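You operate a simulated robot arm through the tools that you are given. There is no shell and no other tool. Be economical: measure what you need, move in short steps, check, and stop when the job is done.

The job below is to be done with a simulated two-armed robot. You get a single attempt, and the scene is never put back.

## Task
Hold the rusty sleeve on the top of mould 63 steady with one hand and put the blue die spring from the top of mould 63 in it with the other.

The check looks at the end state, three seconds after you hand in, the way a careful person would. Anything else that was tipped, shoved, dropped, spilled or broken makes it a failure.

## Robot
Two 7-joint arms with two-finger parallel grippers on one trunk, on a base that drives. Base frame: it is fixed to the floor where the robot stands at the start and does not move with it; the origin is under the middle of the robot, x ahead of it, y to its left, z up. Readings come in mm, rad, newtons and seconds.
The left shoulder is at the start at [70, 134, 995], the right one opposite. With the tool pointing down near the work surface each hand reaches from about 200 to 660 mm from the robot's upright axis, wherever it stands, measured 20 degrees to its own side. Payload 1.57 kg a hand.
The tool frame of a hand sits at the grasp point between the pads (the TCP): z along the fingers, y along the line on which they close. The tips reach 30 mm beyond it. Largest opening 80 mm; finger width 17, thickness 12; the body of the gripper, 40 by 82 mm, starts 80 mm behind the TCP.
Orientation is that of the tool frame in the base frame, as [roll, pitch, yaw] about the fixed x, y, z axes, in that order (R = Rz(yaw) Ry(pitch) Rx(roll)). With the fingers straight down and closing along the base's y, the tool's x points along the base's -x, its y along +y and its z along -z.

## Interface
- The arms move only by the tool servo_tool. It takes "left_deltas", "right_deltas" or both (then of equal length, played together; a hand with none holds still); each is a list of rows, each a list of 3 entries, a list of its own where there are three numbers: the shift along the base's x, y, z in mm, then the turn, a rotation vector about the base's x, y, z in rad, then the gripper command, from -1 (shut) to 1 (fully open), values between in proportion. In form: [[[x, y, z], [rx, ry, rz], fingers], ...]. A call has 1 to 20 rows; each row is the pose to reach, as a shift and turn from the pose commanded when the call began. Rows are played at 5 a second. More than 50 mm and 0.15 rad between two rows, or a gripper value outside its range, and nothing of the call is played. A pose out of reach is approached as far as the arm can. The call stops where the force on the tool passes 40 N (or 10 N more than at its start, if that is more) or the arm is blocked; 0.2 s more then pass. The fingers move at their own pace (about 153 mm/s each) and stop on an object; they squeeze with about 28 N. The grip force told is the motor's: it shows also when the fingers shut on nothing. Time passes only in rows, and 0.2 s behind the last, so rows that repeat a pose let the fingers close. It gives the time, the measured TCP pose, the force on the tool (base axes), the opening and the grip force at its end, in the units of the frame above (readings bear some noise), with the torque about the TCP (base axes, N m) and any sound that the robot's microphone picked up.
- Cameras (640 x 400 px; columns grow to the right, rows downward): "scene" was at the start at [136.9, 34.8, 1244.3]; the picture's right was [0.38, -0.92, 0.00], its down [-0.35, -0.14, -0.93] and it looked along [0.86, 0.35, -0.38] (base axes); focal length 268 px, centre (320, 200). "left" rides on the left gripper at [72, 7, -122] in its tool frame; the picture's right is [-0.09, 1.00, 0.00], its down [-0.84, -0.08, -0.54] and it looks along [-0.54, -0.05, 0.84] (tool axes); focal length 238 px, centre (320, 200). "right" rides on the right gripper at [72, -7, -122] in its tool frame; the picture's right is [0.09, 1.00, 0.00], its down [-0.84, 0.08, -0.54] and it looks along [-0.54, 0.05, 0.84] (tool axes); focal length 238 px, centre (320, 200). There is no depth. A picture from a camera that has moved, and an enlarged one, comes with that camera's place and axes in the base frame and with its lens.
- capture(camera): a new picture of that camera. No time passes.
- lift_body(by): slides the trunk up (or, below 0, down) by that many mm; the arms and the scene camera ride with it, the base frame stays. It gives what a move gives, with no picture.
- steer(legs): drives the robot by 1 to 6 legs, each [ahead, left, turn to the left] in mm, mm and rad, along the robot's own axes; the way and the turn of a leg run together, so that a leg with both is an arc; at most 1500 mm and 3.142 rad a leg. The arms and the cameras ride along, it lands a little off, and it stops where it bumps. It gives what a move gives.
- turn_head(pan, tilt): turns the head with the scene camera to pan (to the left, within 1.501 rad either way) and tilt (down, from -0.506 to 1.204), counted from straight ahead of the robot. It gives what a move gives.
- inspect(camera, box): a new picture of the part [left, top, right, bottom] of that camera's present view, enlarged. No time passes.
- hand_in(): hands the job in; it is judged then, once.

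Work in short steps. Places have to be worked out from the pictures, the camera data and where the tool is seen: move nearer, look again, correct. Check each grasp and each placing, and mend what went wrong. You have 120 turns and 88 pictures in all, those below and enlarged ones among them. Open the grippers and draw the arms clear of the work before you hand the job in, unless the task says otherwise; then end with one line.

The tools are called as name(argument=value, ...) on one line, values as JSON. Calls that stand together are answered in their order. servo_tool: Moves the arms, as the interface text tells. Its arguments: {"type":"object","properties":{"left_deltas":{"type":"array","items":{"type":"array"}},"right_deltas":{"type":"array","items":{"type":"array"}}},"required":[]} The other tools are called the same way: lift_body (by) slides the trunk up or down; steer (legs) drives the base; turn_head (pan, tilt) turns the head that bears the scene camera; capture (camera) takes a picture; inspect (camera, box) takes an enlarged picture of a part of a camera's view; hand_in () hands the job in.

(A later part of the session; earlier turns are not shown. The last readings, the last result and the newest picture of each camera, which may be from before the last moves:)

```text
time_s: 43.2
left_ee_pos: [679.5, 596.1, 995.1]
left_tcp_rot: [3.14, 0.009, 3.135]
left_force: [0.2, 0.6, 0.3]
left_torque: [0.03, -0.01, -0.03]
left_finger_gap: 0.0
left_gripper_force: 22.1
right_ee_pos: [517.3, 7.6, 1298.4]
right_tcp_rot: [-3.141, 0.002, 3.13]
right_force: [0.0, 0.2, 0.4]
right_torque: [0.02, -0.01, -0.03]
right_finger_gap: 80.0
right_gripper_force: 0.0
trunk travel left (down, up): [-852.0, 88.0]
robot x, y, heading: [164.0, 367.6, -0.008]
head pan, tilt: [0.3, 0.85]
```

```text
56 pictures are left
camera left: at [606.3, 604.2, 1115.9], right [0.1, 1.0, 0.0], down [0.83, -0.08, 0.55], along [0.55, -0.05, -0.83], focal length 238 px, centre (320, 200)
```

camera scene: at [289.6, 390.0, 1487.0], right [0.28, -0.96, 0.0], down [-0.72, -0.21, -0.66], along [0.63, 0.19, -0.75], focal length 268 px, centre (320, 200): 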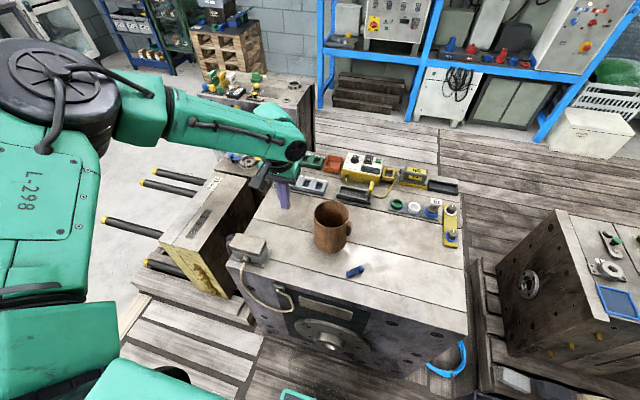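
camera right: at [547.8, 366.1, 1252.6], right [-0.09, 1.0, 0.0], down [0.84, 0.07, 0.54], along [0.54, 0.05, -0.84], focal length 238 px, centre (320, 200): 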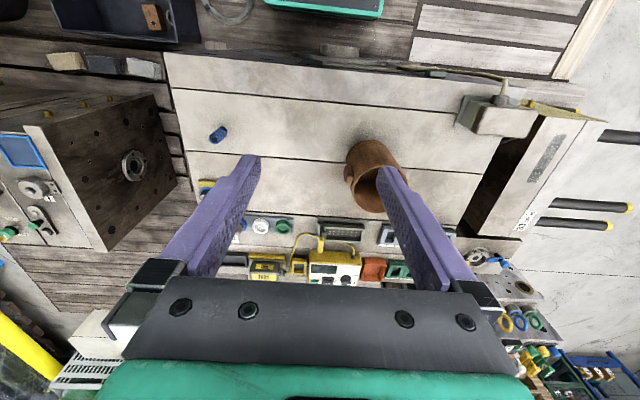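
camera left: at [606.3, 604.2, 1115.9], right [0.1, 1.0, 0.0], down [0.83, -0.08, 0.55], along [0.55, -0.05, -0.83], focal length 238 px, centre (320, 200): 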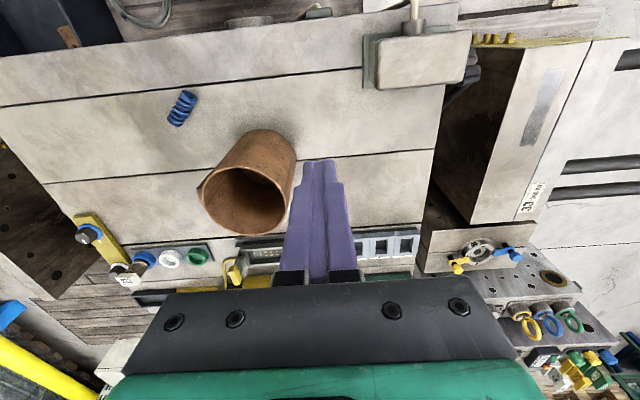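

The spring slipped out during the drive but landed on the mould top, lying at about [667, 394]; nothing else looks disturbed. This time I'll choose a base pose that reaches both the spring and the sleeve, so no driving is needed once it is held.

steer(legs=[[118, -16, 0.005]])

servo_tool(left_deltas=[[[-20, -40, 0], [0, 0, 0], -0.6], [[-40, -80, 0], [0, 0, 0], -0.2], [[-65, -115, 0], [0, 0, 0], -0.2], [[-90, -150, 0], [0, 0, 0], -0.2], [[-130, -175, 0], [0, 0, 0], -0.2], [[-130, -175, 0], [0, 0, 0], -0.2]])

turn_head(pan=0.0, tilt=1.0)

capture(camera="scene")

capture(camera="left")

```text
time_s: 44.5
left_ee_pos: [792.9, 584.8, 996.0]
left_tcp_rot: [-3.14, 0.013, -3.141]
left_force: [0.4, -0.3, -0.1]
left_torque: [-0.02, 0.04, -0.01]
left_finger_gap: 0.0
left_gripper_force: 21.1
right_ee_pos: [633.7, -5.8, 1301.1]
right_tcp_rot: [3.139, 0.003, 3.135]
right_force: [-0.5, 0.6, -0.4]
right_torque: [-0.04, -0.02, -0.02]
right_finger_gap: 80.3
right_gripper_force: 0.0
trunk travel left (down, up): [-852.0, 88.0]
robot x, y, heading: [280.1, 353.6, -0.003]
head pan, tilt: [0.3, 0.85]
```

```text
time_s: 45.9
left_ee_pos: [658.4, 421.0, 1004.0]
left_tcp_rot: [-3.14, 0.012, 3.141]
left_force: [-0.9, 0.2, 0.6]
left_torque: [0.01, -0.01, -0.03]
left_finger_gap: 32.0
left_gripper_force: 0.0
left hand out of reach, approached as far as the arm can: row 4, 5, 6
right_ee_pos: [638.2, -6.1, 1298.4]
right_tcp_rot: [3.138, 0.001, 3.136]
right_force: [0.4, -0.5, 0.6]
right_torque: [-0.01, 0.01, 0.02]
right_finger_gap: 80.3
right_gripper_force: 0.0
trunk travel left (down, up): [-852.0, 88.0]
robot x, y, heading: [278.5, 349.9, -0.003]
head pan, tilt: [0.3, 0.85]
```

```text
time_s: 46.7
left_ee_pos: [658.1, 420.4, 1003.2]
left_tcp_rot: [-3.141, 0.011, -3.141]
left_force: [-0.1, 1.0, 0.6]
left_torque: [0.0, 0.0, 0.03]
left_finger_gap: 32.0
left_gripper_force: 0.1
right_ee_pos: [637.6, -7.5, 1299.3]
right_tcp_rot: [3.141, 0.002, 3.137]
right_force: [0.1, -0.3, -0.3]
right_torque: [-0.01, 0.0, -0.01]
right_finger_gap: 80.3
right_gripper_force: 0.1
trunk travel left (down, up): [-852.0, 88.0]
robot x, y, heading: [278.3, 354.3, -0.004]
head pan, tilt: [0.0, 1.0]
```

```text
55 pictures are left
camera scene: at [402.3, 351.6, 1475.9], right [0.0, -1.0, 0.0], down [-0.84, 0.0, -0.54], along [0.54, 0.0, -0.84], focal length 268 px, centre (320, 200)
```

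scene: 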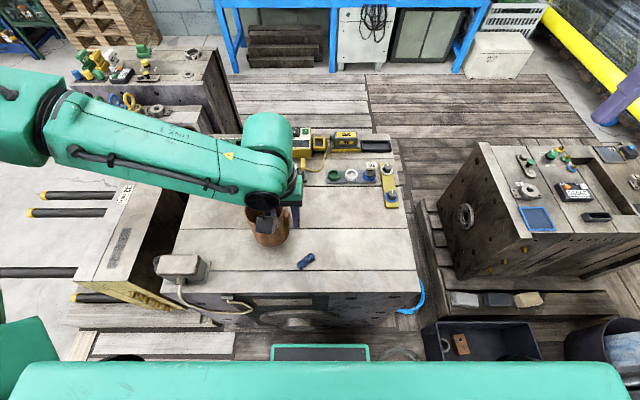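

```text
54 pictures are left
camera left: at [585.4, 428.3, 1125.7], right [0.09, 1.0, 0.0], down [0.83, -0.08, 0.55], along [0.55, -0.05, -0.83], focal length 238 px, centre (320, 200)
```

left: 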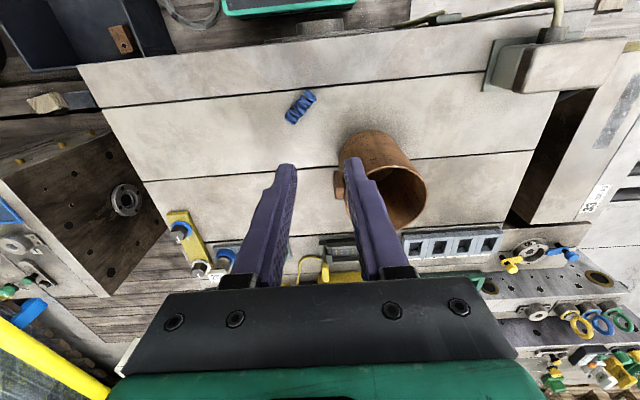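

The spring lies at [662, 391] with its axis along about (-0.63, 0.77), so I need the tool turned about -0.88 rad. It is just inside this arm's inner limit. I'll back off 30 mm and turn the base a little to the right to get margin.

steer(legs=[[-30, 0, -0.16]])

servo_tool(left_deltas=[[[10, 10, -15], [0, 0, -0.14], -0.2], [[20, 20, -30], [0, 0, -0.28], -0.2], [[28, 28, -40], [0, 0, -0.42], 0], [[28, 28, -40], [0, 0, -0.56], 0], [[28, 28, -40], [0, 0, -0.7], 0], [[28, 28, -40], [0, 0, -0.72], 0]])

```text
time_s: 47.7
left_ee_pos: [637.7, 363.2, 1002.8]
left_tcp_rot: [-3.14, 0.008, 2.986]
left_force: [0.4, 1.0, -0.3]
left_torque: [0.01, 0.04, 0.01]
left_finger_gap: 31.8
left_gripper_force: 0.0
right_ee_pos: [550.3, -56.2, 1297.7]
right_tcp_rot: [3.14, -0.001, 2.978]
right_force: [-0.3, -0.9, -0.9]
right_torque: [0.0, 0.01, -0.01]
right_finger_gap: 79.8
right_gripper_force: 0.1
trunk travel left (down, up): [-852.0, 88.0]
robot x, y, heading: [256.2, 357.8, -0.166]
head pan, tilt: [0.0, 1.0]
```

```text
time_s: 49.1
left_ee_pos: [663.1, 394.3, 966.2]
left_tcp_rot: [-3.141, 0.014, 2.262]
left_force: [0.6, 0.8, -0.1]
left_torque: [-0.01, -0.02, 0.0]
left_finger_gap: 40.2
left_gripper_force: 0.0
left hand out of reach, approached as far as the arm can: row 4
right_ee_pos: [544.9, -55.6, 1299.0]
right_tcp_rot: [3.14, 0.001, 2.976]
right_force: [0.4, -0.5, -0.3]
right_torque: [-0.01, 0.01, 0.01]
right_finger_gap: 79.7
right_gripper_force: 0.1
trunk travel left (down, up): [-852.0, 88.0]
robot x, y, heading: [250.7, 360.3, -0.168]
head pan, tilt: [0.0, 1.0]
```

The hand is over the spring at [663, 394, 966]. I'll lower with the trunk to a TCP height of about 830, then look.

lift_body(by=-130)

capture(camera="left")

```text
time_s: 50.7
left_ee_pos: [662.6, 394.1, 835.4]
left_tcp_rot: [-3.14, 0.011, 2.265]
left_force: [0.3, 0.4, 0.0]
left_torque: [-0.01, 0.02, -0.01]
left_finger_gap: 39.9
left_gripper_force: 0.1
right_ee_pos: [545.8, -55.9, 1168.2]
right_tcp_rot: [3.14, 0.003, 2.976]
right_force: [-0.2, -0.7, 0.6]
right_torque: [-0.01, 0.0, 0.01]
right_finger_gap: 80.1
right_gripper_force: 0.1
trunk travel left (down, up): [-722.0, 218.0]
robot x, y, heading: [251.6, 358.4, -0.166]
head pan, tilt: [0.0, 1.0]
```

```text
53 pictures are left
camera left: at [621.0, 454.9, 957.3], right [0.82, 0.57, 0.0], down [0.47, -0.69, 0.55], along [0.31, -0.45, -0.83], focal length 238 px, centre (320, 200)
```

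left: 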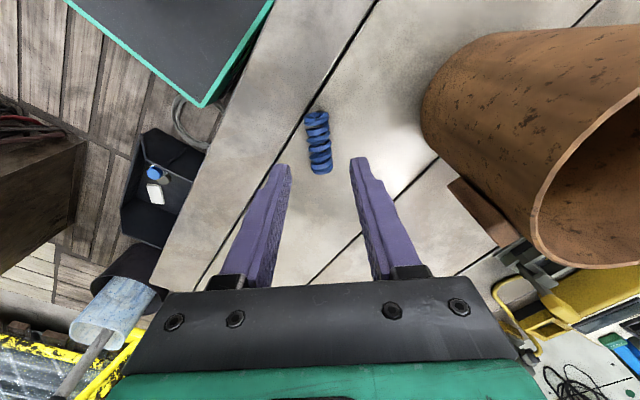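

The fingers are aligned across the spring: centre [662.5, 391.5], axis at a right angle to the closing direction. Before going lower I'll check the forearm's clearance over the sleeve rim.

capture(camera="scene")

capture(camera="right")

```text
52 pictures are left
camera scene: at [370.8, 335.1, 1345.9], right [-0.16, -0.99, 0.0], down [-0.83, 0.14, -0.54], along [0.53, -0.09, -0.84], focal length 268 px, centre (320, 200)
```

scene: 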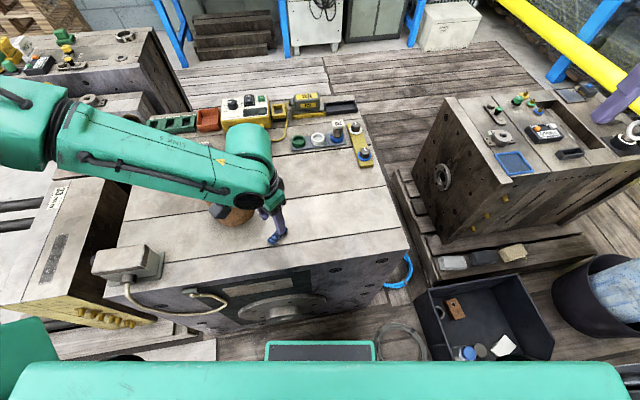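

```text
51 pictures are left
camera right: at [474.7, -50.5, 1291.8], right [0.07, 1.0, 0.0], down [0.84, -0.06, 0.54], along [0.54, -0.04, -0.84], focal length 238 px, centre (320, 200)
```

right: 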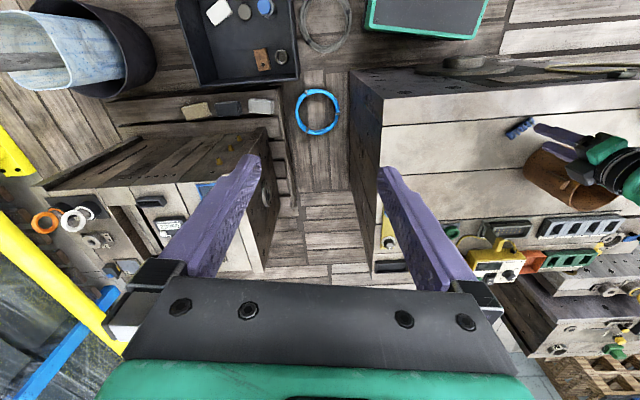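

inspect(camera="right", box=[490, 100, 640, 240])

```text
2.86 times, centred on (565, 170) of right
camera zoom: at [474.7, -50.5, 1291.8], right [0.07, 1.0, 0.0], down [0.84, -0.06, 0.54], along [0.54, -0.04, -0.84], focal length 681 px, centre (-380, 286)
```

zoom: 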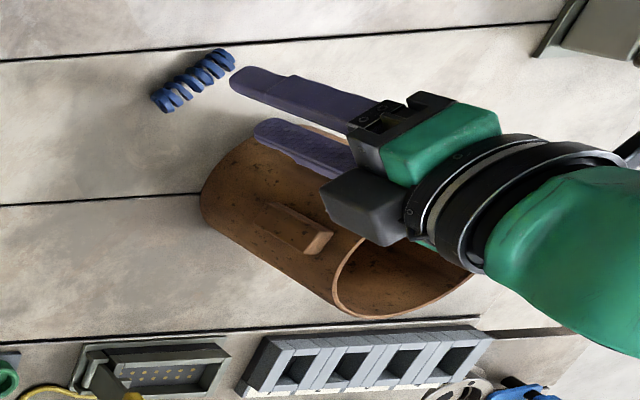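

There's enough clearance: the wrist stays about 50 mm above the rim, and the camera box is well off to the side. I'll lower to a TCP height of about 775 and close.

lift_body(by=-60)

servo_tool(left_deltas=[[[0, -1, 0], [0, 0, 0], 0], [[0, -1, 0], [0, 0, 0], -0.5], [[0, -1, 0], [0, 0, 0], -1], [[0, -1, 0], [0, 0, 0], -1], [[0, -1, 0], [0, 0, 0], -1], [[0, -1, 0], [0, 0, 0], -1]])

capture(camera="left")

```text
time_s: 51.7
left_ee_pos: [661.8, 393.7, 776.3]
left_tcp_rot: [-3.141, 0.012, 2.264]
left_force: [0.1, -0.6, -0.2]
left_torque: [-0.01, 0.01, 0.03]
left_finger_gap: 40.0
left_gripper_force: 0.1
right_ee_pos: [545.2, -55.3, 1108.8]
right_tcp_rot: [3.141, 0.001, 2.976]
right_force: [0.2, -0.7, -0.4]
right_torque: [0.0, -0.01, 0.02]
right_finger_gap: 80.0
right_gripper_force: 0.0
trunk travel left (down, up): [-662.0, 278.0]
robot x, y, heading: [251.6, 355.1, -0.165]
head pan, tilt: [0.0, 1.0]
```

```text
time_s: 53.1
left_ee_pos: [662.8, 393.9, 776.2]
left_tcp_rot: [-3.139, 0.012, 2.264]
left_force: [0.3, -0.3, 0.0]
left_torque: [0.0, 0.01, -0.01]
left_finger_gap: 19.1
left_gripper_force: 27.8
right_ee_pos: [546.4, -55.8, 1108.3]
right_tcp_rot: [3.141, 0.003, 2.977]
right_force: [-0.3, 0.2, 0.6]
right_torque: [-0.02, -0.01, -0.01]
right_finger_gap: 79.9
right_gripper_force: 0.1
trunk travel left (down, up): [-662.0, 278.0]
robot x, y, heading: [251.5, 355.2, -0.162]
head pan, tilt: [0.0, 1.0]
```

```text
49 pictures are left
camera left: at [620.9, 454.8, 897.0], right [0.82, 0.57, 0.0], down [0.47, -0.69, 0.55], along [0.31, -0.46, -0.83], focal length 238 px, centre (320, 200)
```

left: 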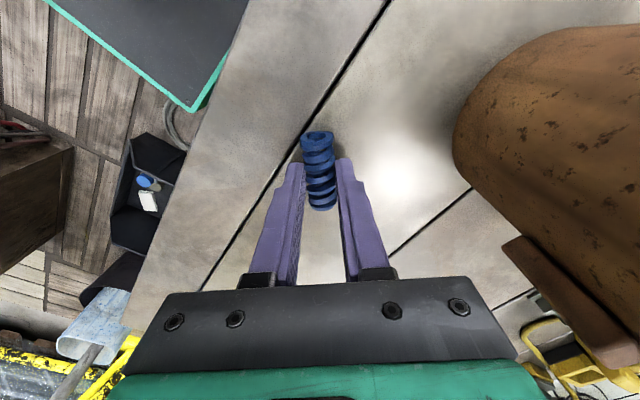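

Gripped at 19.1 mm, centred. I'll lift with the trunk and check that it holds.

lift_body(by=60)

lift_body(by=115)

capture(camera="left")

```text
time_s: 54.1
left_ee_pos: [663.5, 393.0, 835.7]
left_tcp_rot: [-3.138, 0.011, 2.263]
left_force: [-0.6, 0.2, -0.3]
left_torque: [0.01, 0.04, 0.02]
left_finger_gap: 19.2
left_gripper_force: 28.0
right_ee_pos: [546.7, -56.0, 1169.7]
right_tcp_rot: [3.14, 0.002, 2.977]
right_force: [-0.9, -0.2, -0.6]
right_torque: [0.0, -0.02, -0.01]
right_finger_gap: 80.0
right_gripper_force: 0.0
trunk travel left (down, up): [-722.0, 218.0]
robot x, y, heading: [254.4, 356.9, -0.167]
head pan, tilt: [0.0, 1.0]
```

```text
time_s: 55.6
left_ee_pos: [663.3, 393.6, 950.3]
left_tcp_rot: [-3.141, 0.012, 2.263]
left_force: [-0.9, -0.8, -0.3]
left_torque: [-0.01, 0.02, 0.0]
left_finger_gap: 19.4
left_gripper_force: 28.0
right_ee_pos: [546.0, -56.4, 1283.9]
right_tcp_rot: [3.14, 0.001, 2.977]
right_force: [-0.9, -0.7, -0.9]
right_torque: [-0.03, 0.0, 0.0]
right_finger_gap: 79.9
right_gripper_force: 0.2
trunk travel left (down, up): [-837.0, 103.0]
robot x, y, heading: [253.2, 358.6, -0.165]
head pan, tilt: [0.0, 1.0]
```

```text
48 pictures are left
camera left: at [621.0, 454.7, 1072.0], right [0.82, 0.57, 0.0], down [0.47, -0.69, 0.55], along [0.31, -0.46, -0.83], focal length 238 px, centre (320, 200)
```

left: 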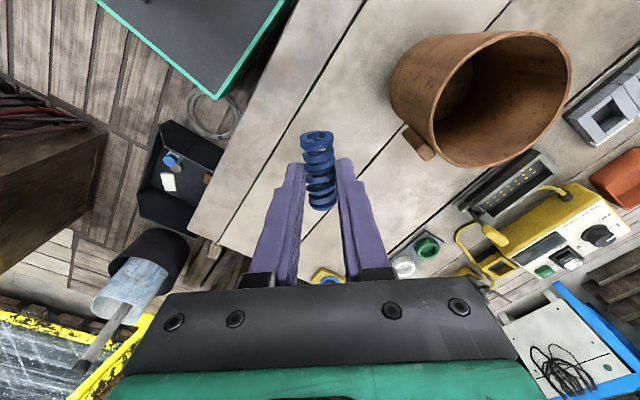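

The spring is holding well. I'll move the hand gently to above the sleeve, then turn the base back in small legs.

servo_tool(left_deltas=[[[8, 10, 3], [0, 0, 0], -1], [[22, 26, 6], [0, 0, 0], -1], [[38, 44, 10], [0, 0, 0], -1], [[54, 62, 12], [0, 0, 0], -1], [[70, 80, 15], [0, 0, 0], -1], [[84, 93, 15], [0, 0, 0], -1], [[94, 102, 15], [0, 0, 0], -1], [[98, 106, 15], [0, 0, 0], -1]])

steer(legs=[[5, 0, 0.03], [5, 0, 0.03], [5, 0, 0.03], [5, 0, 0.03], [5, 0, 0.03]])

capture(camera="left")

```text
time_s: 57.4
left_ee_pos: [760.5, 499.6, 965.4]
left_tcp_rot: [-3.141, 0.012, 2.264]
left_force: [0.3, 0.4, -0.8]
left_torque: [0.0, 0.0, -0.01]
left_finger_gap: 19.4
left_gripper_force: 28.2
right_ee_pos: [547.2, -55.8, 1284.4]
right_tcp_rot: [3.14, 0.003, 2.979]
right_force: [-0.1, 0.5, -0.1]
right_torque: [-0.04, 0.02, -0.01]
right_finger_gap: 80.1
right_gripper_force: 0.1
trunk travel left (down, up): [-837.0, 103.0]
robot x, y, heading: [250.6, 357.4, -0.161]
head pan, tilt: [0.0, 1.0]
```

```text
time_s: 59.6
left_ee_pos: [756.0, 571.1, 967.0]
left_tcp_rot: [-3.141, 0.013, 2.414]
left_force: [0.0, -0.4, -0.4]
left_torque: [0.01, -0.04, 0.01]
left_finger_gap: 19.1
left_gripper_force: 27.8
right_ee_pos: [627.8, -9.8, 1284.7]
right_tcp_rot: [3.139, 0.002, 3.127]
right_force: [0.4, 0.8, 0.5]
right_torque: [0.02, -0.03, -0.01]
right_finger_gap: 79.9
right_gripper_force: 0.0
trunk travel left (down, up): [-837.0, 103.0]
robot x, y, heading: [274.3, 352.9, -0.012]
head pan, tilt: [0.0, 1.0]
```

```text
47 pictures are left
camera left: at [706.7, 626.2, 1087.3], right [0.73, 0.68, 0.0], down [0.57, -0.61, 0.55], along [0.38, -0.4, -0.83], focal length 238 px, centre (320, 200)
```

left: 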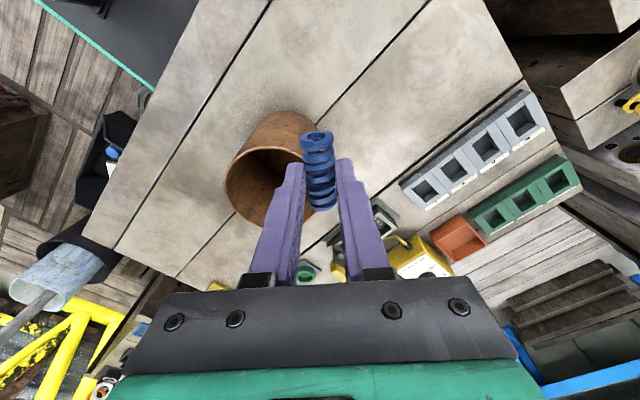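

The spring is still held. I'll check the left hand can get above the sleeve centre from this base pose.

servo_tool(left_deltas=[[[2, -15, 0], [0, 0, 0], -1], [[4, -35, 0], [0, 0, 0], -1], [[6, -55, 0], [0, 0, 0], -1], [[8, -68, 0], [0, 0, 0], -1], [[8, -70, 0], [0, 0, 0], -1]])

```text
time_s: 60.8
left_ee_pos: [761.6, 506.1, 970.0]
left_tcp_rot: [-3.14, 0.015, 2.414]
left_force: [-0.2, -0.1, -0.3]
left_torque: [0.03, 0.01, 0.02]
left_finger_gap: 18.9
left_gripper_force: 28.6
left hand out of reach, approached as far as the arm can: row 4, 5
right_ee_pos: [629.5, -9.3, 1283.6]
right_tcp_rot: [3.14, 0.001, 3.127]
right_force: [0.8, 0.2, 0.6]
right_torque: [0.02, 0.0, -0.05]
right_finger_gap: 79.9
right_gripper_force: 0.0
trunk travel left (down, up): [-837.0, 103.0]
robot x, y, heading: [273.6, 354.8, -0.018]
head pan, tilt: [0.0, 1.0]
```

The reach is adequate at [762, 506]. Reach at low heights is better with the trunk lower, so I'll bring the trunk down about 200 mm while raising the left arm to keep the spring above the rim.

servo_tool(left_deltas=[[[0, 0, 25], [0, 0, 0], -1], [[0, 0, 50], [0, 0, 0], -1], [[0, 0, 75], [0, 0, 0], -1], [[0, 0, 100], [0, 0, 0], -1]])

lift_body(by=-100)

servo_tool(left_deltas=[[[0, 0, 25], [0, 0, 0], -1], [[0, 0, 50], [0, 0, 0], -1], [[0, 0, 75], [0, 0, 0], -1], [[0, 0, 100], [0, 0, 0], -1]])

lift_body(by=-100)

```text
time_s: 61.8
left_ee_pos: [760.4, 506.1, 1068.2]
left_tcp_rot: [-3.141, 0.012, 2.414]
left_force: [-0.5, -0.5, -0.1]
left_torque: [-0.01, -0.01, -0.01]
left_finger_gap: 19.3
left_gripper_force: 28.2
right_ee_pos: [628.0, -9.4, 1284.1]
right_tcp_rot: [3.139, 0.001, 3.127]
right_force: [-0.6, -1.0, -0.1]
right_torque: [0.0, 0.0, 0.02]
right_finger_gap: 80.2
right_gripper_force: 0.0
trunk travel left (down, up): [-837.0, 103.0]
robot x, y, heading: [274.3, 353.8, -0.018]
head pan, tilt: [0.0, 1.0]
```

```text
time_s: 63.1
left_ee_pos: [760.2, 506.7, 967.9]
left_tcp_rot: [-3.14, 0.012, 2.415]
left_force: [0.2, 0.2, -0.7]
left_torque: [0.0, -0.01, 0.01]
left_finger_gap: 19.1
left_gripper_force: 27.9
right_ee_pos: [629.1, -9.8, 1183.0]
right_tcp_rot: [3.139, 0.001, 3.126]
right_force: [0.3, 0.2, -0.2]
right_torque: [-0.02, 0.0, 0.01]
right_finger_gap: 79.9
right_gripper_force: 0.1
trunk travel left (down, up): [-737.0, 203.0]
robot x, y, heading: [272.7, 352.2, -0.017]
head pan, tilt: [0.0, 1.0]
```

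```text
time_s: 64.1
left_ee_pos: [759.6, 503.0, 1068.5]
left_tcp_rot: [-3.14, 0.013, 2.414]
left_force: [0.9, -0.2, -0.5]
left_torque: [0.02, -0.01, 0.05]
left_finger_gap: 19.4
left_gripper_force: 27.7
right_ee_pos: [628.2, -10.6, 1183.4]
right_tcp_rot: [3.14, 0.002, 3.127]
right_force: [0.0, 0.2, 0.1]
right_torque: [0.04, 0.01, -0.03]
right_finger_gap: 79.9
right_gripper_force: 0.1
trunk travel left (down, up): [-737.0, 203.0]
robot x, y, heading: [277.8, 352.4, -0.019]
head pan, tilt: [0.0, 1.0]
```

```text
time_s: 65.5
left_ee_pos: [760.2, 503.4, 968.4]
left_tcp_rot: [-3.139, 0.014, 2.412]
left_force: [0.8, -0.1, -0.8]
left_torque: [-0.01, 0.0, -0.02]
left_finger_gap: 19.4
left_gripper_force: 28.0
right_ee_pos: [629.7, -9.4, 1083.4]
right_tcp_rot: [3.14, 0.002, 3.128]
right_force: [0.5, -1.3, 0.2]
right_torque: [0.0, -0.01, 0.0]
right_finger_gap: 80.0
right_gripper_force: 0.0
trunk travel left (down, up): [-637.0, 303.0]
robot x, y, heading: [274.2, 355.6, -0.014]
head pan, tilt: [0.0, 1.0]
```

Both hands are set up. Next I'll orient the right hand: yaw +90° so it closes along x, at a safe place on the right.

servo_tool(right_deltas=[[[0, 5, -10], [0, 0, 0.145], 1], [[0, 10, -20], [0, 0, 0.29], 1], [[0, 15, -30], [0, 0, 0.435], 1], [[0, 20, -40], [0, 0, 0.58], 1], [[0, 25, -50], [0, 0, 0.725], 1], [[0, 30, -60], [0, 0, 0.87], 1], [[0, 35, -70], [0, 0, 1.015], 1], [[0, 40, -80], [0, 0, 1.16], 1], [[0, 45, -80], [0, 0, 1.305], 1], [[0, 50, -80], [0, 0, 1.45], 1], [[0, 50, -80], [0, 0, 1.585], 1]])

```text
time_s: 67.9
left_ee_pos: [759.8, 504.5, 967.8]
left_tcp_rot: [-3.14, 0.013, 2.413]
left_force: [-0.5, -0.9, -0.4]
left_torque: [-0.02, 0.02, -0.03]
left_finger_gap: 19.3
left_gripper_force: 27.9
right_ee_pos: [471.3, 241.5, 979.3]
right_tcp_rot: [3.141, 0.0, -1.571]
right_force: [0.1, 0.2, 0.1]
right_torque: [0.0, -0.04, -0.01]
right_finger_gap: 80.0
right_gripper_force: 0.1
right hand out of reach, approached as far as the arm can: row 1, 2, 3, 4, 5, 6, 7, 8, 9, 10, 11
trunk travel left (down, up): [-637.0, 303.0]
robot x, y, heading: [279.9, 355.6, -0.019]
head pan, tilt: [0.0, 1.0]
```

With +90° yaw the position shrank badly. The opposite yaw (-90°) should be the roomy side, so I'll rotate back that way. That also puts the wrist camera on top.

servo_tool(right_deltas=[[[0, -10, 0], [0, 0, -0.145], 1], [[0, -20, 0], [0, 0, -0.29], 1], [[0, -30, 0], [0, 0, -0.435], 1], [[10, -40, 0], [0, 0, -0.58], 1], [[20, -50, 0], [0, 0, -0.725], 1], [[30, -60, 0], [0, 0, -0.87], 1], [[40, -70, 0], [0, 0, -1.015], 1], [[50, -80, 0], [0, 0, -1.16], 1], [[60, -90, 0], [0, 0, -1.305], 1], [[70, -100, 0], [0, 0, -1.45], 1], [[80, -110, 0], [0, 0, -1.57], 1]])

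servo_tool(right_deltas=[[[10, -5, 0], [0, 0, -0.145], 1], [[20, -10, 0], [0, 0, -0.29], 1], [[30, -15, 0], [0, 0, -0.435], 1], [[40, -20, 0], [0, 0, -0.58], 1], [[50, -25, 0], [0, 0, -0.725], 1], [[60, -30, 0], [0, 0, -0.87], 1], [[70, -30, 0], [0, 0, -1.015], 1], [[80, -30, 0], [0, 0, -1.16], 1], [[80, -30, 0], [0, 0, -1.305], 1], [[80, -30, 0], [0, 0, -1.45], 1], [[80, -30, 0], [0, 0, -1.57], 1]])

```text
time_s: 70.3
left_ee_pos: [760.4, 503.8, 968.8]
left_tcp_rot: [-3.14, 0.012, 2.414]
left_force: [0.7, -0.2, -0.5]
left_torque: [0.0, -0.02, 0.04]
left_finger_gap: 19.1
left_gripper_force: 27.7
right_ee_pos: [550.8, 135.6, 982.3]
right_tcp_rot: [3.141, 0.003, 3.14]
right_force: [0.4, 0.1, 0.2]
right_torque: [0.02, -0.04, -0.01]
right_finger_gap: 80.1
right_gripper_force: 0.1
trunk travel left (down, up): [-637.0, 303.0]
robot x, y, heading: [275.3, 355.4, -0.016]
head pan, tilt: [0.0, 1.0]
```

```text
time_s: 72.7
left_ee_pos: [759.8, 504.6, 967.4]
left_tcp_rot: [-3.139, 0.012, 2.415]
left_force: [0.1, -0.6, 0.5]
left_torque: [0.01, 0.01, 0.01]
left_finger_gap: 19.3
left_gripper_force: 27.6
right_ee_pos: [631.8, 105.8, 979.5]
right_tcp_rot: [3.141, 0.002, 1.569]
right_force: [0.2, 0.4, -0.1]
right_torque: [-0.01, -0.03, -0.02]
right_finger_gap: 79.9
right_gripper_force: 0.0
trunk travel left (down, up): [-637.0, 303.0]
robot x, y, heading: [274.8, 352.5, -0.014]
head pan, tilt: [0.0, 1.0]
```

That orientation has plenty of reach. Next I'll tilt the right tool about 0.95 rad so its fingers point down and toward +y, and move toward the lug.

servo_tool(right_deltas=[[[15, 20, 0], [0.14, 0, 0], 1], [[30, 40, 0], [0.28, 0, 0], 1], [[45, 60, 0], [0.42, 0, 0], 1], [[60, 80, 0], [0.56, 0, 0], 1], [[75, 100, -10], [0.7, 0, 0], 1], [[90, 120, -20], [0.84, 0, 0], 1], [[105, 140, -30], [0.95, 0, 0], 1], [[124, 160, -40], [0.95, 0, 0], 1], [[124, 160, -40], [0.95, 0, 0], 1]])

capture(camera="right")

capture(camera="scene")

```text
time_s: 74.7
left_ee_pos: [759.5, 503.2, 968.9]
left_tcp_rot: [-3.141, 0.012, 2.414]
left_force: [-0.3, -0.1, -0.7]
left_torque: [-0.01, -0.05, -0.01]
left_finger_gap: 19.2
left_gripper_force: 28.1
right_ee_pos: [755.6, 266.1, 941.3]
right_tcp_rot: [3.133, -0.949, 1.574]
right_force: [-0.3, -0.4, -1.4]
right_torque: [-0.01, 0.0, -0.01]
right_finger_gap: 79.9
right_gripper_force: 0.0
trunk travel left (down, up): [-637.0, 303.0]
robot x, y, heading: [276.1, 354.6, -0.015]
head pan, tilt: [0.0, 1.0]
```

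```text
46 pictures are left
camera right: at [749.2, 210.2, 1071.2], right [1.0, 0.05, 0.08], down [0.08, -0.93, -0.36], along [0.05, 0.37, -0.93], focal length 238 px, centre (320, 200)
```

right: 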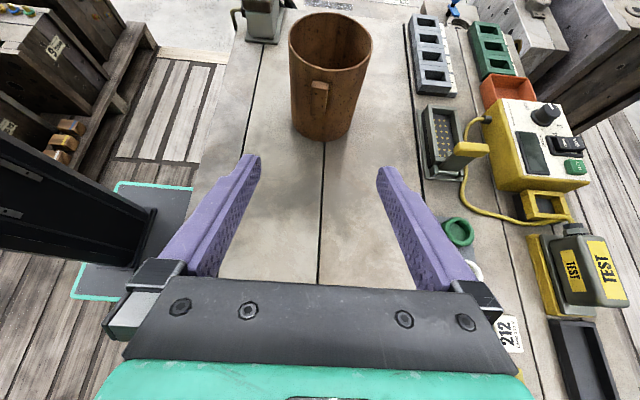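

```text
45 pictures are left
camera scene: at [396.7, 350.1, 1260.9], right [-0.02, -1.0, 0.0], down [-0.84, 0.01, -0.54], along [0.54, -0.01, -0.84], focal length 268 px, centre (320, 200)
```

scene: 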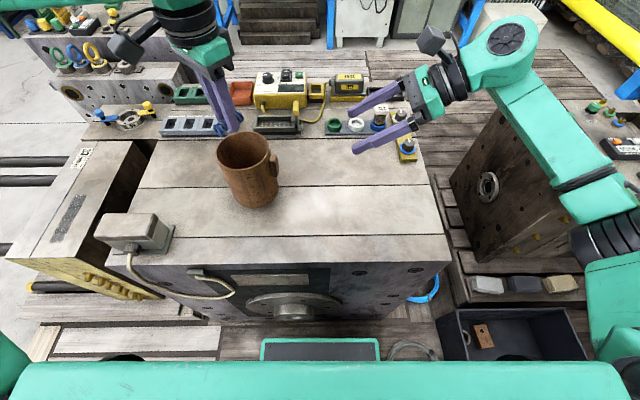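

An excellent view. The right hand points at the sleeve, so I'll enlarge the lug to measure it.

inspect(camera="right", box=[270, 5, 390, 150])

inspect(camera="scene", box=[200, 110, 300, 220])

```text
2.76 times, centred on (330, 78) of right
camera zoom: at [749.2, 210.2, 1071.2], right [1.0, 0.05, 0.08], down [0.08, -0.93, -0.36], along [0.05, 0.37, -0.93], focal length 658 px, centre (292, 538)
```

zoom: 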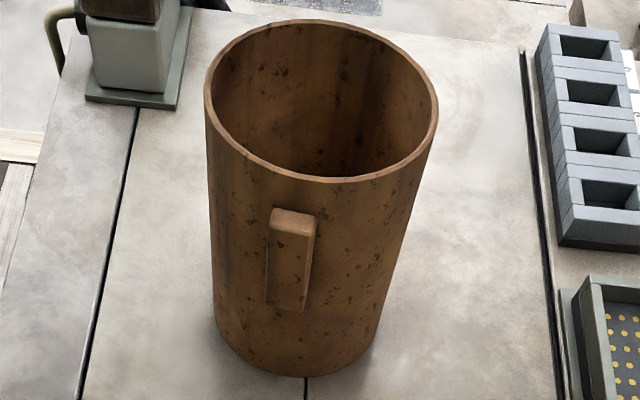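

```text
3.64 times, centred on (250, 165) of scene
camera zoom: at [396.7, 350.1, 1260.9], right [-0.02, -1.0, 0.0], down [-0.84, 0.01, -0.54], along [0.54, -0.01, -0.84], focal length 975 px, centre (574, 327)
```

zoom: 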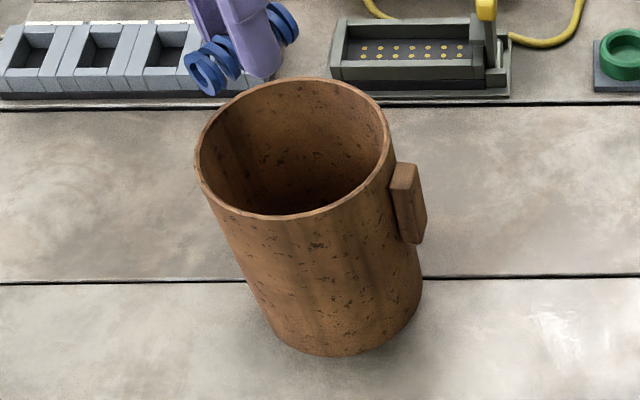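

The lug is about 19 mm wide, centred near x = 752.5 at its outer face (y of about 431), at z of about 812–858. It faces about 8° off -y, so I'll turn -0.14 about z. I'll move to a point 60 mm short of the grip and look.

servo_tool(right_deltas=[[[-3, 20, -10], [0, 0, -0.07], 1], [[-5, 45, -25], [0, 0, -0.14], 1], [[-8, 75, -42], [0, 0, -0.14], 1], [[-11.5, 101, -58], [0, 0, -0.14], 1], [[-11.5, 101, -58], [0, 0, -0.14], 1]])

capture(camera="right")

```text
time_s: 75.9
left_ee_pos: [760.0, 503.0, 966.6]
left_tcp_rot: [-3.14, 0.012, 2.414]
left_force: [0.3, 0.0, -1.0]
left_torque: [0.01, -0.02, 0.02]
left_finger_gap: 19.2
left_gripper_force: 27.6
right_ee_pos: [743.3, 369.4, 882.9]
right_tcp_rot: [3.137, -0.949, 1.433]
right_force: [0.3, -0.1, 1.1]
right_torque: [0.0, 0.01, -0.01]
right_finger_gap: 80.1
right_gripper_force: 0.1
trunk travel left (down, up): [-637.0, 303.0]
robot x, y, heading: [275.4, 354.0, -0.015]
head pan, tilt: [0.0, 1.0]
```

```text
42 pictures are left
camera right: at [728.6, 314.3, 1013.3], right [0.99, -0.09, 0.08], down [-0.05, -0.93, -0.36], along [0.1, 0.36, -0.93], focal length 238 px, centre (320, 200)
```

right: 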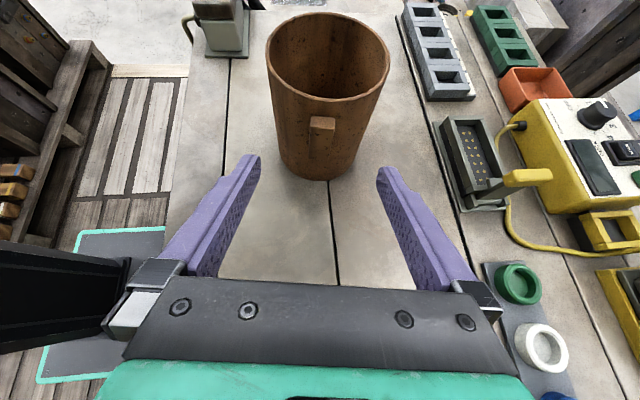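

The lug is dead centre between the fingers. I'll narrow the opening to about 40 mm and advance to the grip pose without closing.

servo_tool(right_deltas=[[[1, 8, -6], [0, 0, 0], 0], [[3, 22, -17], [0, 0, 0], 0], [[5, 35, -27], [0, 0, 0], 0], [[7, 46, -35], [0, 0, 0], 0], [[7, 46, -35], [0, 0, 0], 0]])

capture(camera="right")

```text
time_s: 77.1
left_ee_pos: [758.8, 504.9, 967.3]
left_tcp_rot: [-3.14, 0.012, 2.414]
left_force: [-0.1, -0.2, -0.7]
left_torque: [0.0, -0.01, -0.01]
left_finger_gap: 19.3
left_gripper_force: 28.0
right_ee_pos: [751.0, 413.7, 847.9]
right_tcp_rot: [3.137, -0.948, 1.432]
right_force: [0.6, -0.7, 0.3]
right_torque: [-0.01, 0.0, 0.0]
right_finger_gap: 39.9
right_gripper_force: 0.2
trunk travel left (down, up): [-637.0, 303.0]
robot x, y, heading: [276.7, 354.2, -0.014]
head pan, tilt: [0.0, 1.0]
```

```text
41 pictures are left
camera right: at [736.7, 357.7, 978.6], right [0.99, -0.09, 0.08], down [-0.05, -0.93, -0.36], along [0.1, 0.36, -0.93], focal length 238 px, centre (320, 200)
```

right: 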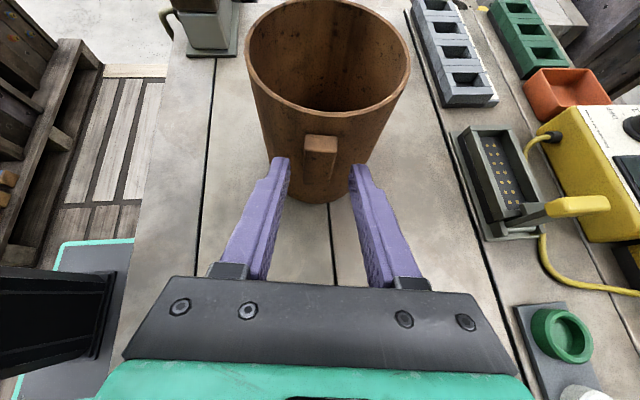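

inspect(camera="right", box=[240, 90, 400, 230])

inspect(camera="scene", box=[200, 90, 360, 220])

```text
2.86 times, centred on (320, 160) of right
camera zoom: at [736.7, 357.7, 978.6], right [0.99, -0.09, 0.08], down [-0.05, -0.93, -0.36], along [0.1, 0.36, -0.93], focal length 681 px, centre (320, 314)
```

zoom: 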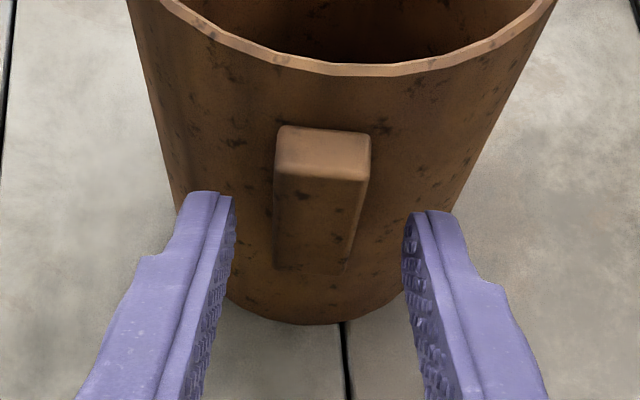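

```text
3.08 times, centred on (280, 155) of scene
camera zoom: at [397.3, 350.7, 1260.9], right [-0.02, -1.0, 0.0], down [-0.84, 0.01, -0.54], along [0.54, -0.01, -0.84], focal length 825 px, centre (443, 338)
```

zoom: 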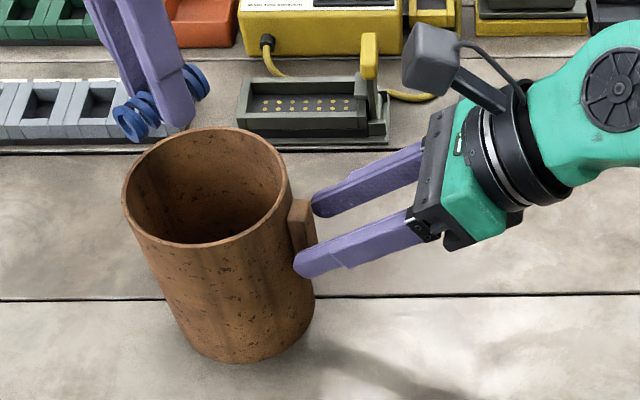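

The alignment is good: the lug is centred between the fingertips. I'll go in 3 mm more, rise 3 mm and close on the lug.

servo_tool(right_deltas=[[[0, 3, 3], [0, 0, 0], 0], [[0, 3, 3], [0, 0, 0], -0.3], [[0, 3, 3], [0, 0, 0], -0.5], [[0, 3, 3], [0, 0, 0], -0.7], [[0, 3, 3], [0, 0, 0], -1], [[0, 3, 3], [0, 0, 0], -1]])

inspect(camera="right", box=[220, 0, 420, 230])

inspect(camera="scene", box=[200, 90, 360, 220])

```text
time_s: 78.5
left_ee_pos: [760.2, 504.5, 968.7]
left_tcp_rot: [-3.14, 0.013, 2.415]
left_force: [-0.3, 1.0, -0.9]
left_torque: [0.01, 0.01, 0.04]
left_finger_gap: 19.1
left_gripper_force: 28.1
right_ee_pos: [752.0, 417.2, 851.3]
right_tcp_rot: [3.136, -0.947, 1.433]
right_force: [-1.1, -0.2, -0.2]
right_torque: [-0.04, 0.05, 0.05]
right_finger_gap: 19.7
right_gripper_force: 28.3
trunk travel left (down, up): [-637.0, 303.0]
robot x, y, heading: [276.1, 352.6, -0.018]
head pan, tilt: [0.0, 1.0]
```

```text
1.74 times, centred on (320, 115) of right
camera zoom: at [737.2, 361.0, 981.3], right [0.99, -0.09, 0.08], down [-0.05, -0.93, -0.36], along [0.1, 0.36, -0.93], focal length 414 px, centre (320, 348)
```

zoom: 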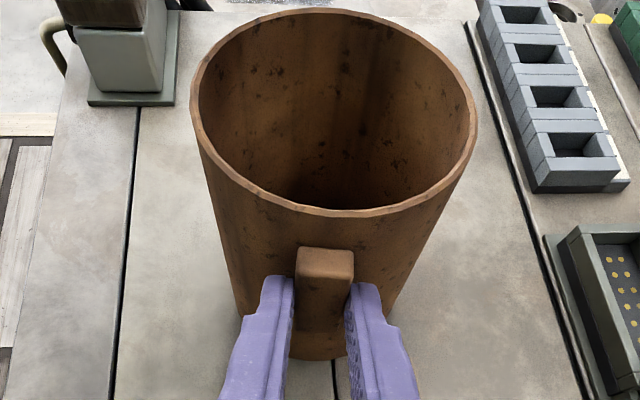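

```text
3.08 times, centred on (280, 155) of scene
camera zoom: at [397.2, 350.9, 1260.9], right [-0.02, -1.0, 0.0], down [-0.84, 0.01, -0.54], along [0.54, -0.01, -0.84], focal length 825 px, centre (443, 338)
```

zoom: 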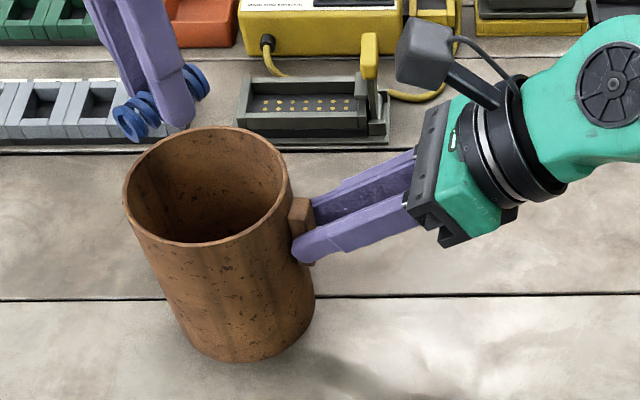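

The lug is gripped (19.7 mm, 28 N) and the sleeve hasn't moved; its centre is about [762, 501]. The left TCP is at [760, 504], so the spring fits inside. I'll lower the left hand partway and check.

servo_tool(left_deltas=[[[1, -1, -20], [0, 0, 0], -1], [[1, -2, -40], [0, 0, 0], -1], [[1, -3, -60], [0, 0, 0], -1], [[1, -3, -70], [0, 0, 0], -1], [[1, -3, -70], [0, 0, 0], -1]])

capture(camera="right")

inspect(camera="scene", box=[180, 60, 380, 220])

```text
time_s: 79.7
left_ee_pos: [760.6, 502.6, 896.9]
left_tcp_rot: [-3.14, 0.012, 2.414]
left_force: [-0.7, 0.8, -0.1]
left_torque: [0.0, 0.01, 0.01]
left_finger_gap: 19.2
left_gripper_force: 27.8
right_ee_pos: [751.5, 415.8, 849.1]
right_tcp_rot: [3.138, -0.949, 1.433]
right_force: [0.0, 0.3, -0.3]
right_torque: [-0.03, 0.07, 0.03]
right_finger_gap: 19.8
right_gripper_force: 27.8
trunk travel left (down, up): [-637.0, 303.0]
robot x, y, heading: [278.0, 353.6, -0.02]
head pan, tilt: [0.0, 1.0]
```

```text
36 pictures are left
camera right: at [737.3, 361.0, 981.3], right [0.99, -0.09, 0.08], down [-0.05, -0.93, -0.36], along [0.1, 0.36, -0.93], focal length 238 px, centre (320, 200)
```

right: 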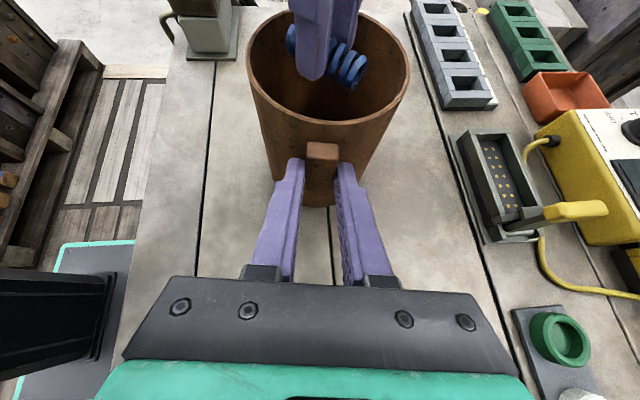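

```text
2.50 times, centred on (280, 140) of scene
camera zoom: at [397.3, 350.9, 1260.9], right [-0.02, -1.0, 0.0], down [-0.84, 0.01, -0.54], along [0.54, -0.01, -0.84], focal length 670 px, centre (420, 350)
```

zoom: 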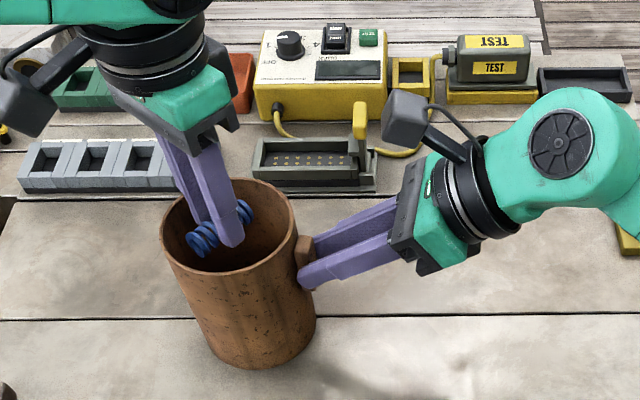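

The spring is entering inside the rim with clearance all round. I'll lower 90 mm more in small rows.

servo_tool(left_deltas=[[[0, 0, -15], [0, 0, 0], -1], [[0, 0, -30], [0, 0, 0], -1], [[0, 0, -45], [0, 0, 0], -1], [[0, 0, -60], [0, 0, 0], -1], [[0, 0, -75], [0, 0, 0], -1], [[0, 0, -90], [0, 0, 0], -1], [[0, 0, -90], [0, 0, 0], -1]])

capture(camera="right")

```text
time_s: 81.3
left_ee_pos: [762.1, 500.6, 808.2]
left_tcp_rot: [-3.139, 0.012, 2.413]
left_force: [-0.2, -0.4, -0.2]
left_torque: [0.0, -0.02, 0.06]
left_finger_gap: 19.1
left_gripper_force: 28.2
right_ee_pos: [751.4, 416.6, 850.9]
right_tcp_rot: [3.138, -0.948, 1.433]
right_force: [-0.5, 0.5, 0.5]
right_torque: [-0.03, 0.06, 0.03]
right_finger_gap: 19.5
right_gripper_force: 28.8
trunk travel left (down, up): [-637.0, 303.0]
robot x, y, heading: [278.7, 351.6, -0.01]
head pan, tilt: [0.0, 1.0]
```

```text
34 pictures are left
camera right: at [737.4, 360.9, 981.3], right [0.99, -0.09, 0.08], down [-0.05, -0.93, -0.36], along [0.1, 0.36, -0.93], focal length 238 px, centre (320, 200)
```

right: 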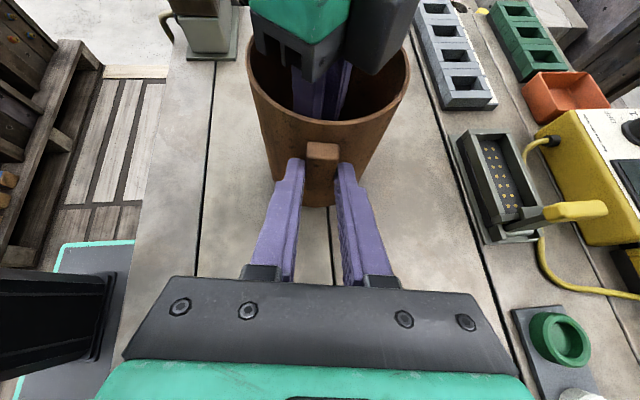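

No contact forces, and the left body sits just above the rim. I'll open to only about 36 mm so the fingers don't hit the wall, then rise straight up.

servo_tool(left_deltas=[[[0, 0, 0], [0, 0, 0], -0.3], [[0, 0, 0], [0, 0, 0], -0.1], [[0, 0, 0], [0, 0, 0], -0.1], [[0, 0, 25], [0, 0, 0], -0.1], [[0, 0, 55], [0, 0, 0], -0.1], [[0, 0, 90], [0, 0, 0], -0.1], [[0, 0, 125], [0, 0, 0], -0.1], [[0, 0, 160], [0, 0, 0], -0.1]])

inspect(camera="right", box=[220, 0, 420, 230])

capture(camera="left")

```text
time_s: 83.1
left_ee_pos: [758.8, 500.0, 966.8]
left_tcp_rot: [-3.14, 0.011, 2.413]
left_force: [0.5, -0.5, -1.3]
left_torque: [0.0, -0.02, -0.03]
left_finger_gap: 36.2
left_gripper_force: 0.0
right_ee_pos: [751.5, 416.6, 852.0]
right_tcp_rot: [3.137, -0.949, 1.432]
right_force: [-0.4, -1.6, 0.7]
right_torque: [-0.11, 0.09, 0.06]
right_finger_gap: 19.4
right_gripper_force: 28.2
trunk travel left (down, up): [-637.0, 303.0]
robot x, y, heading: [276.6, 350.6, -0.014]
head pan, tilt: [0.0, 1.0]
```

```text
1.74 times, centred on (320, 115) of right
camera zoom: at [737.1, 360.6, 981.3], right [0.99, -0.09, 0.08], down [-0.05, -0.93, -0.36], along [0.1, 0.36, -0.93], focal length 414 px, centre (320, 348)
```

zoom: 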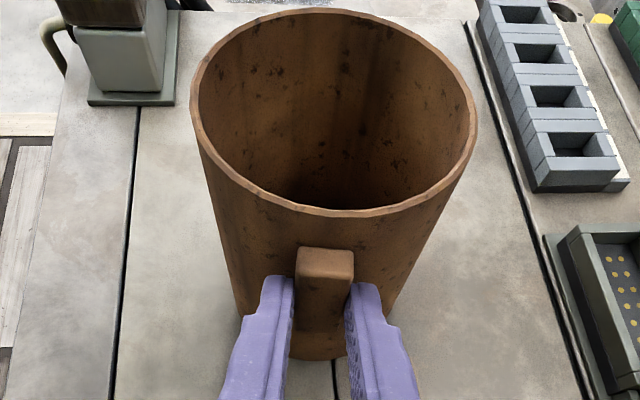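

```text
32 pictures are left
camera left: at [707.5, 552.9, 1087.9], right [0.73, 0.68, 0.0], down [0.57, -0.61, 0.55], along [0.38, -0.4, -0.83], focal length 238 px, centre (320, 200)
```

left: 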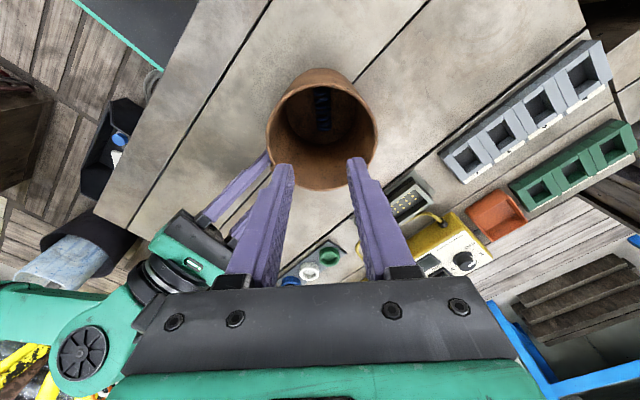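

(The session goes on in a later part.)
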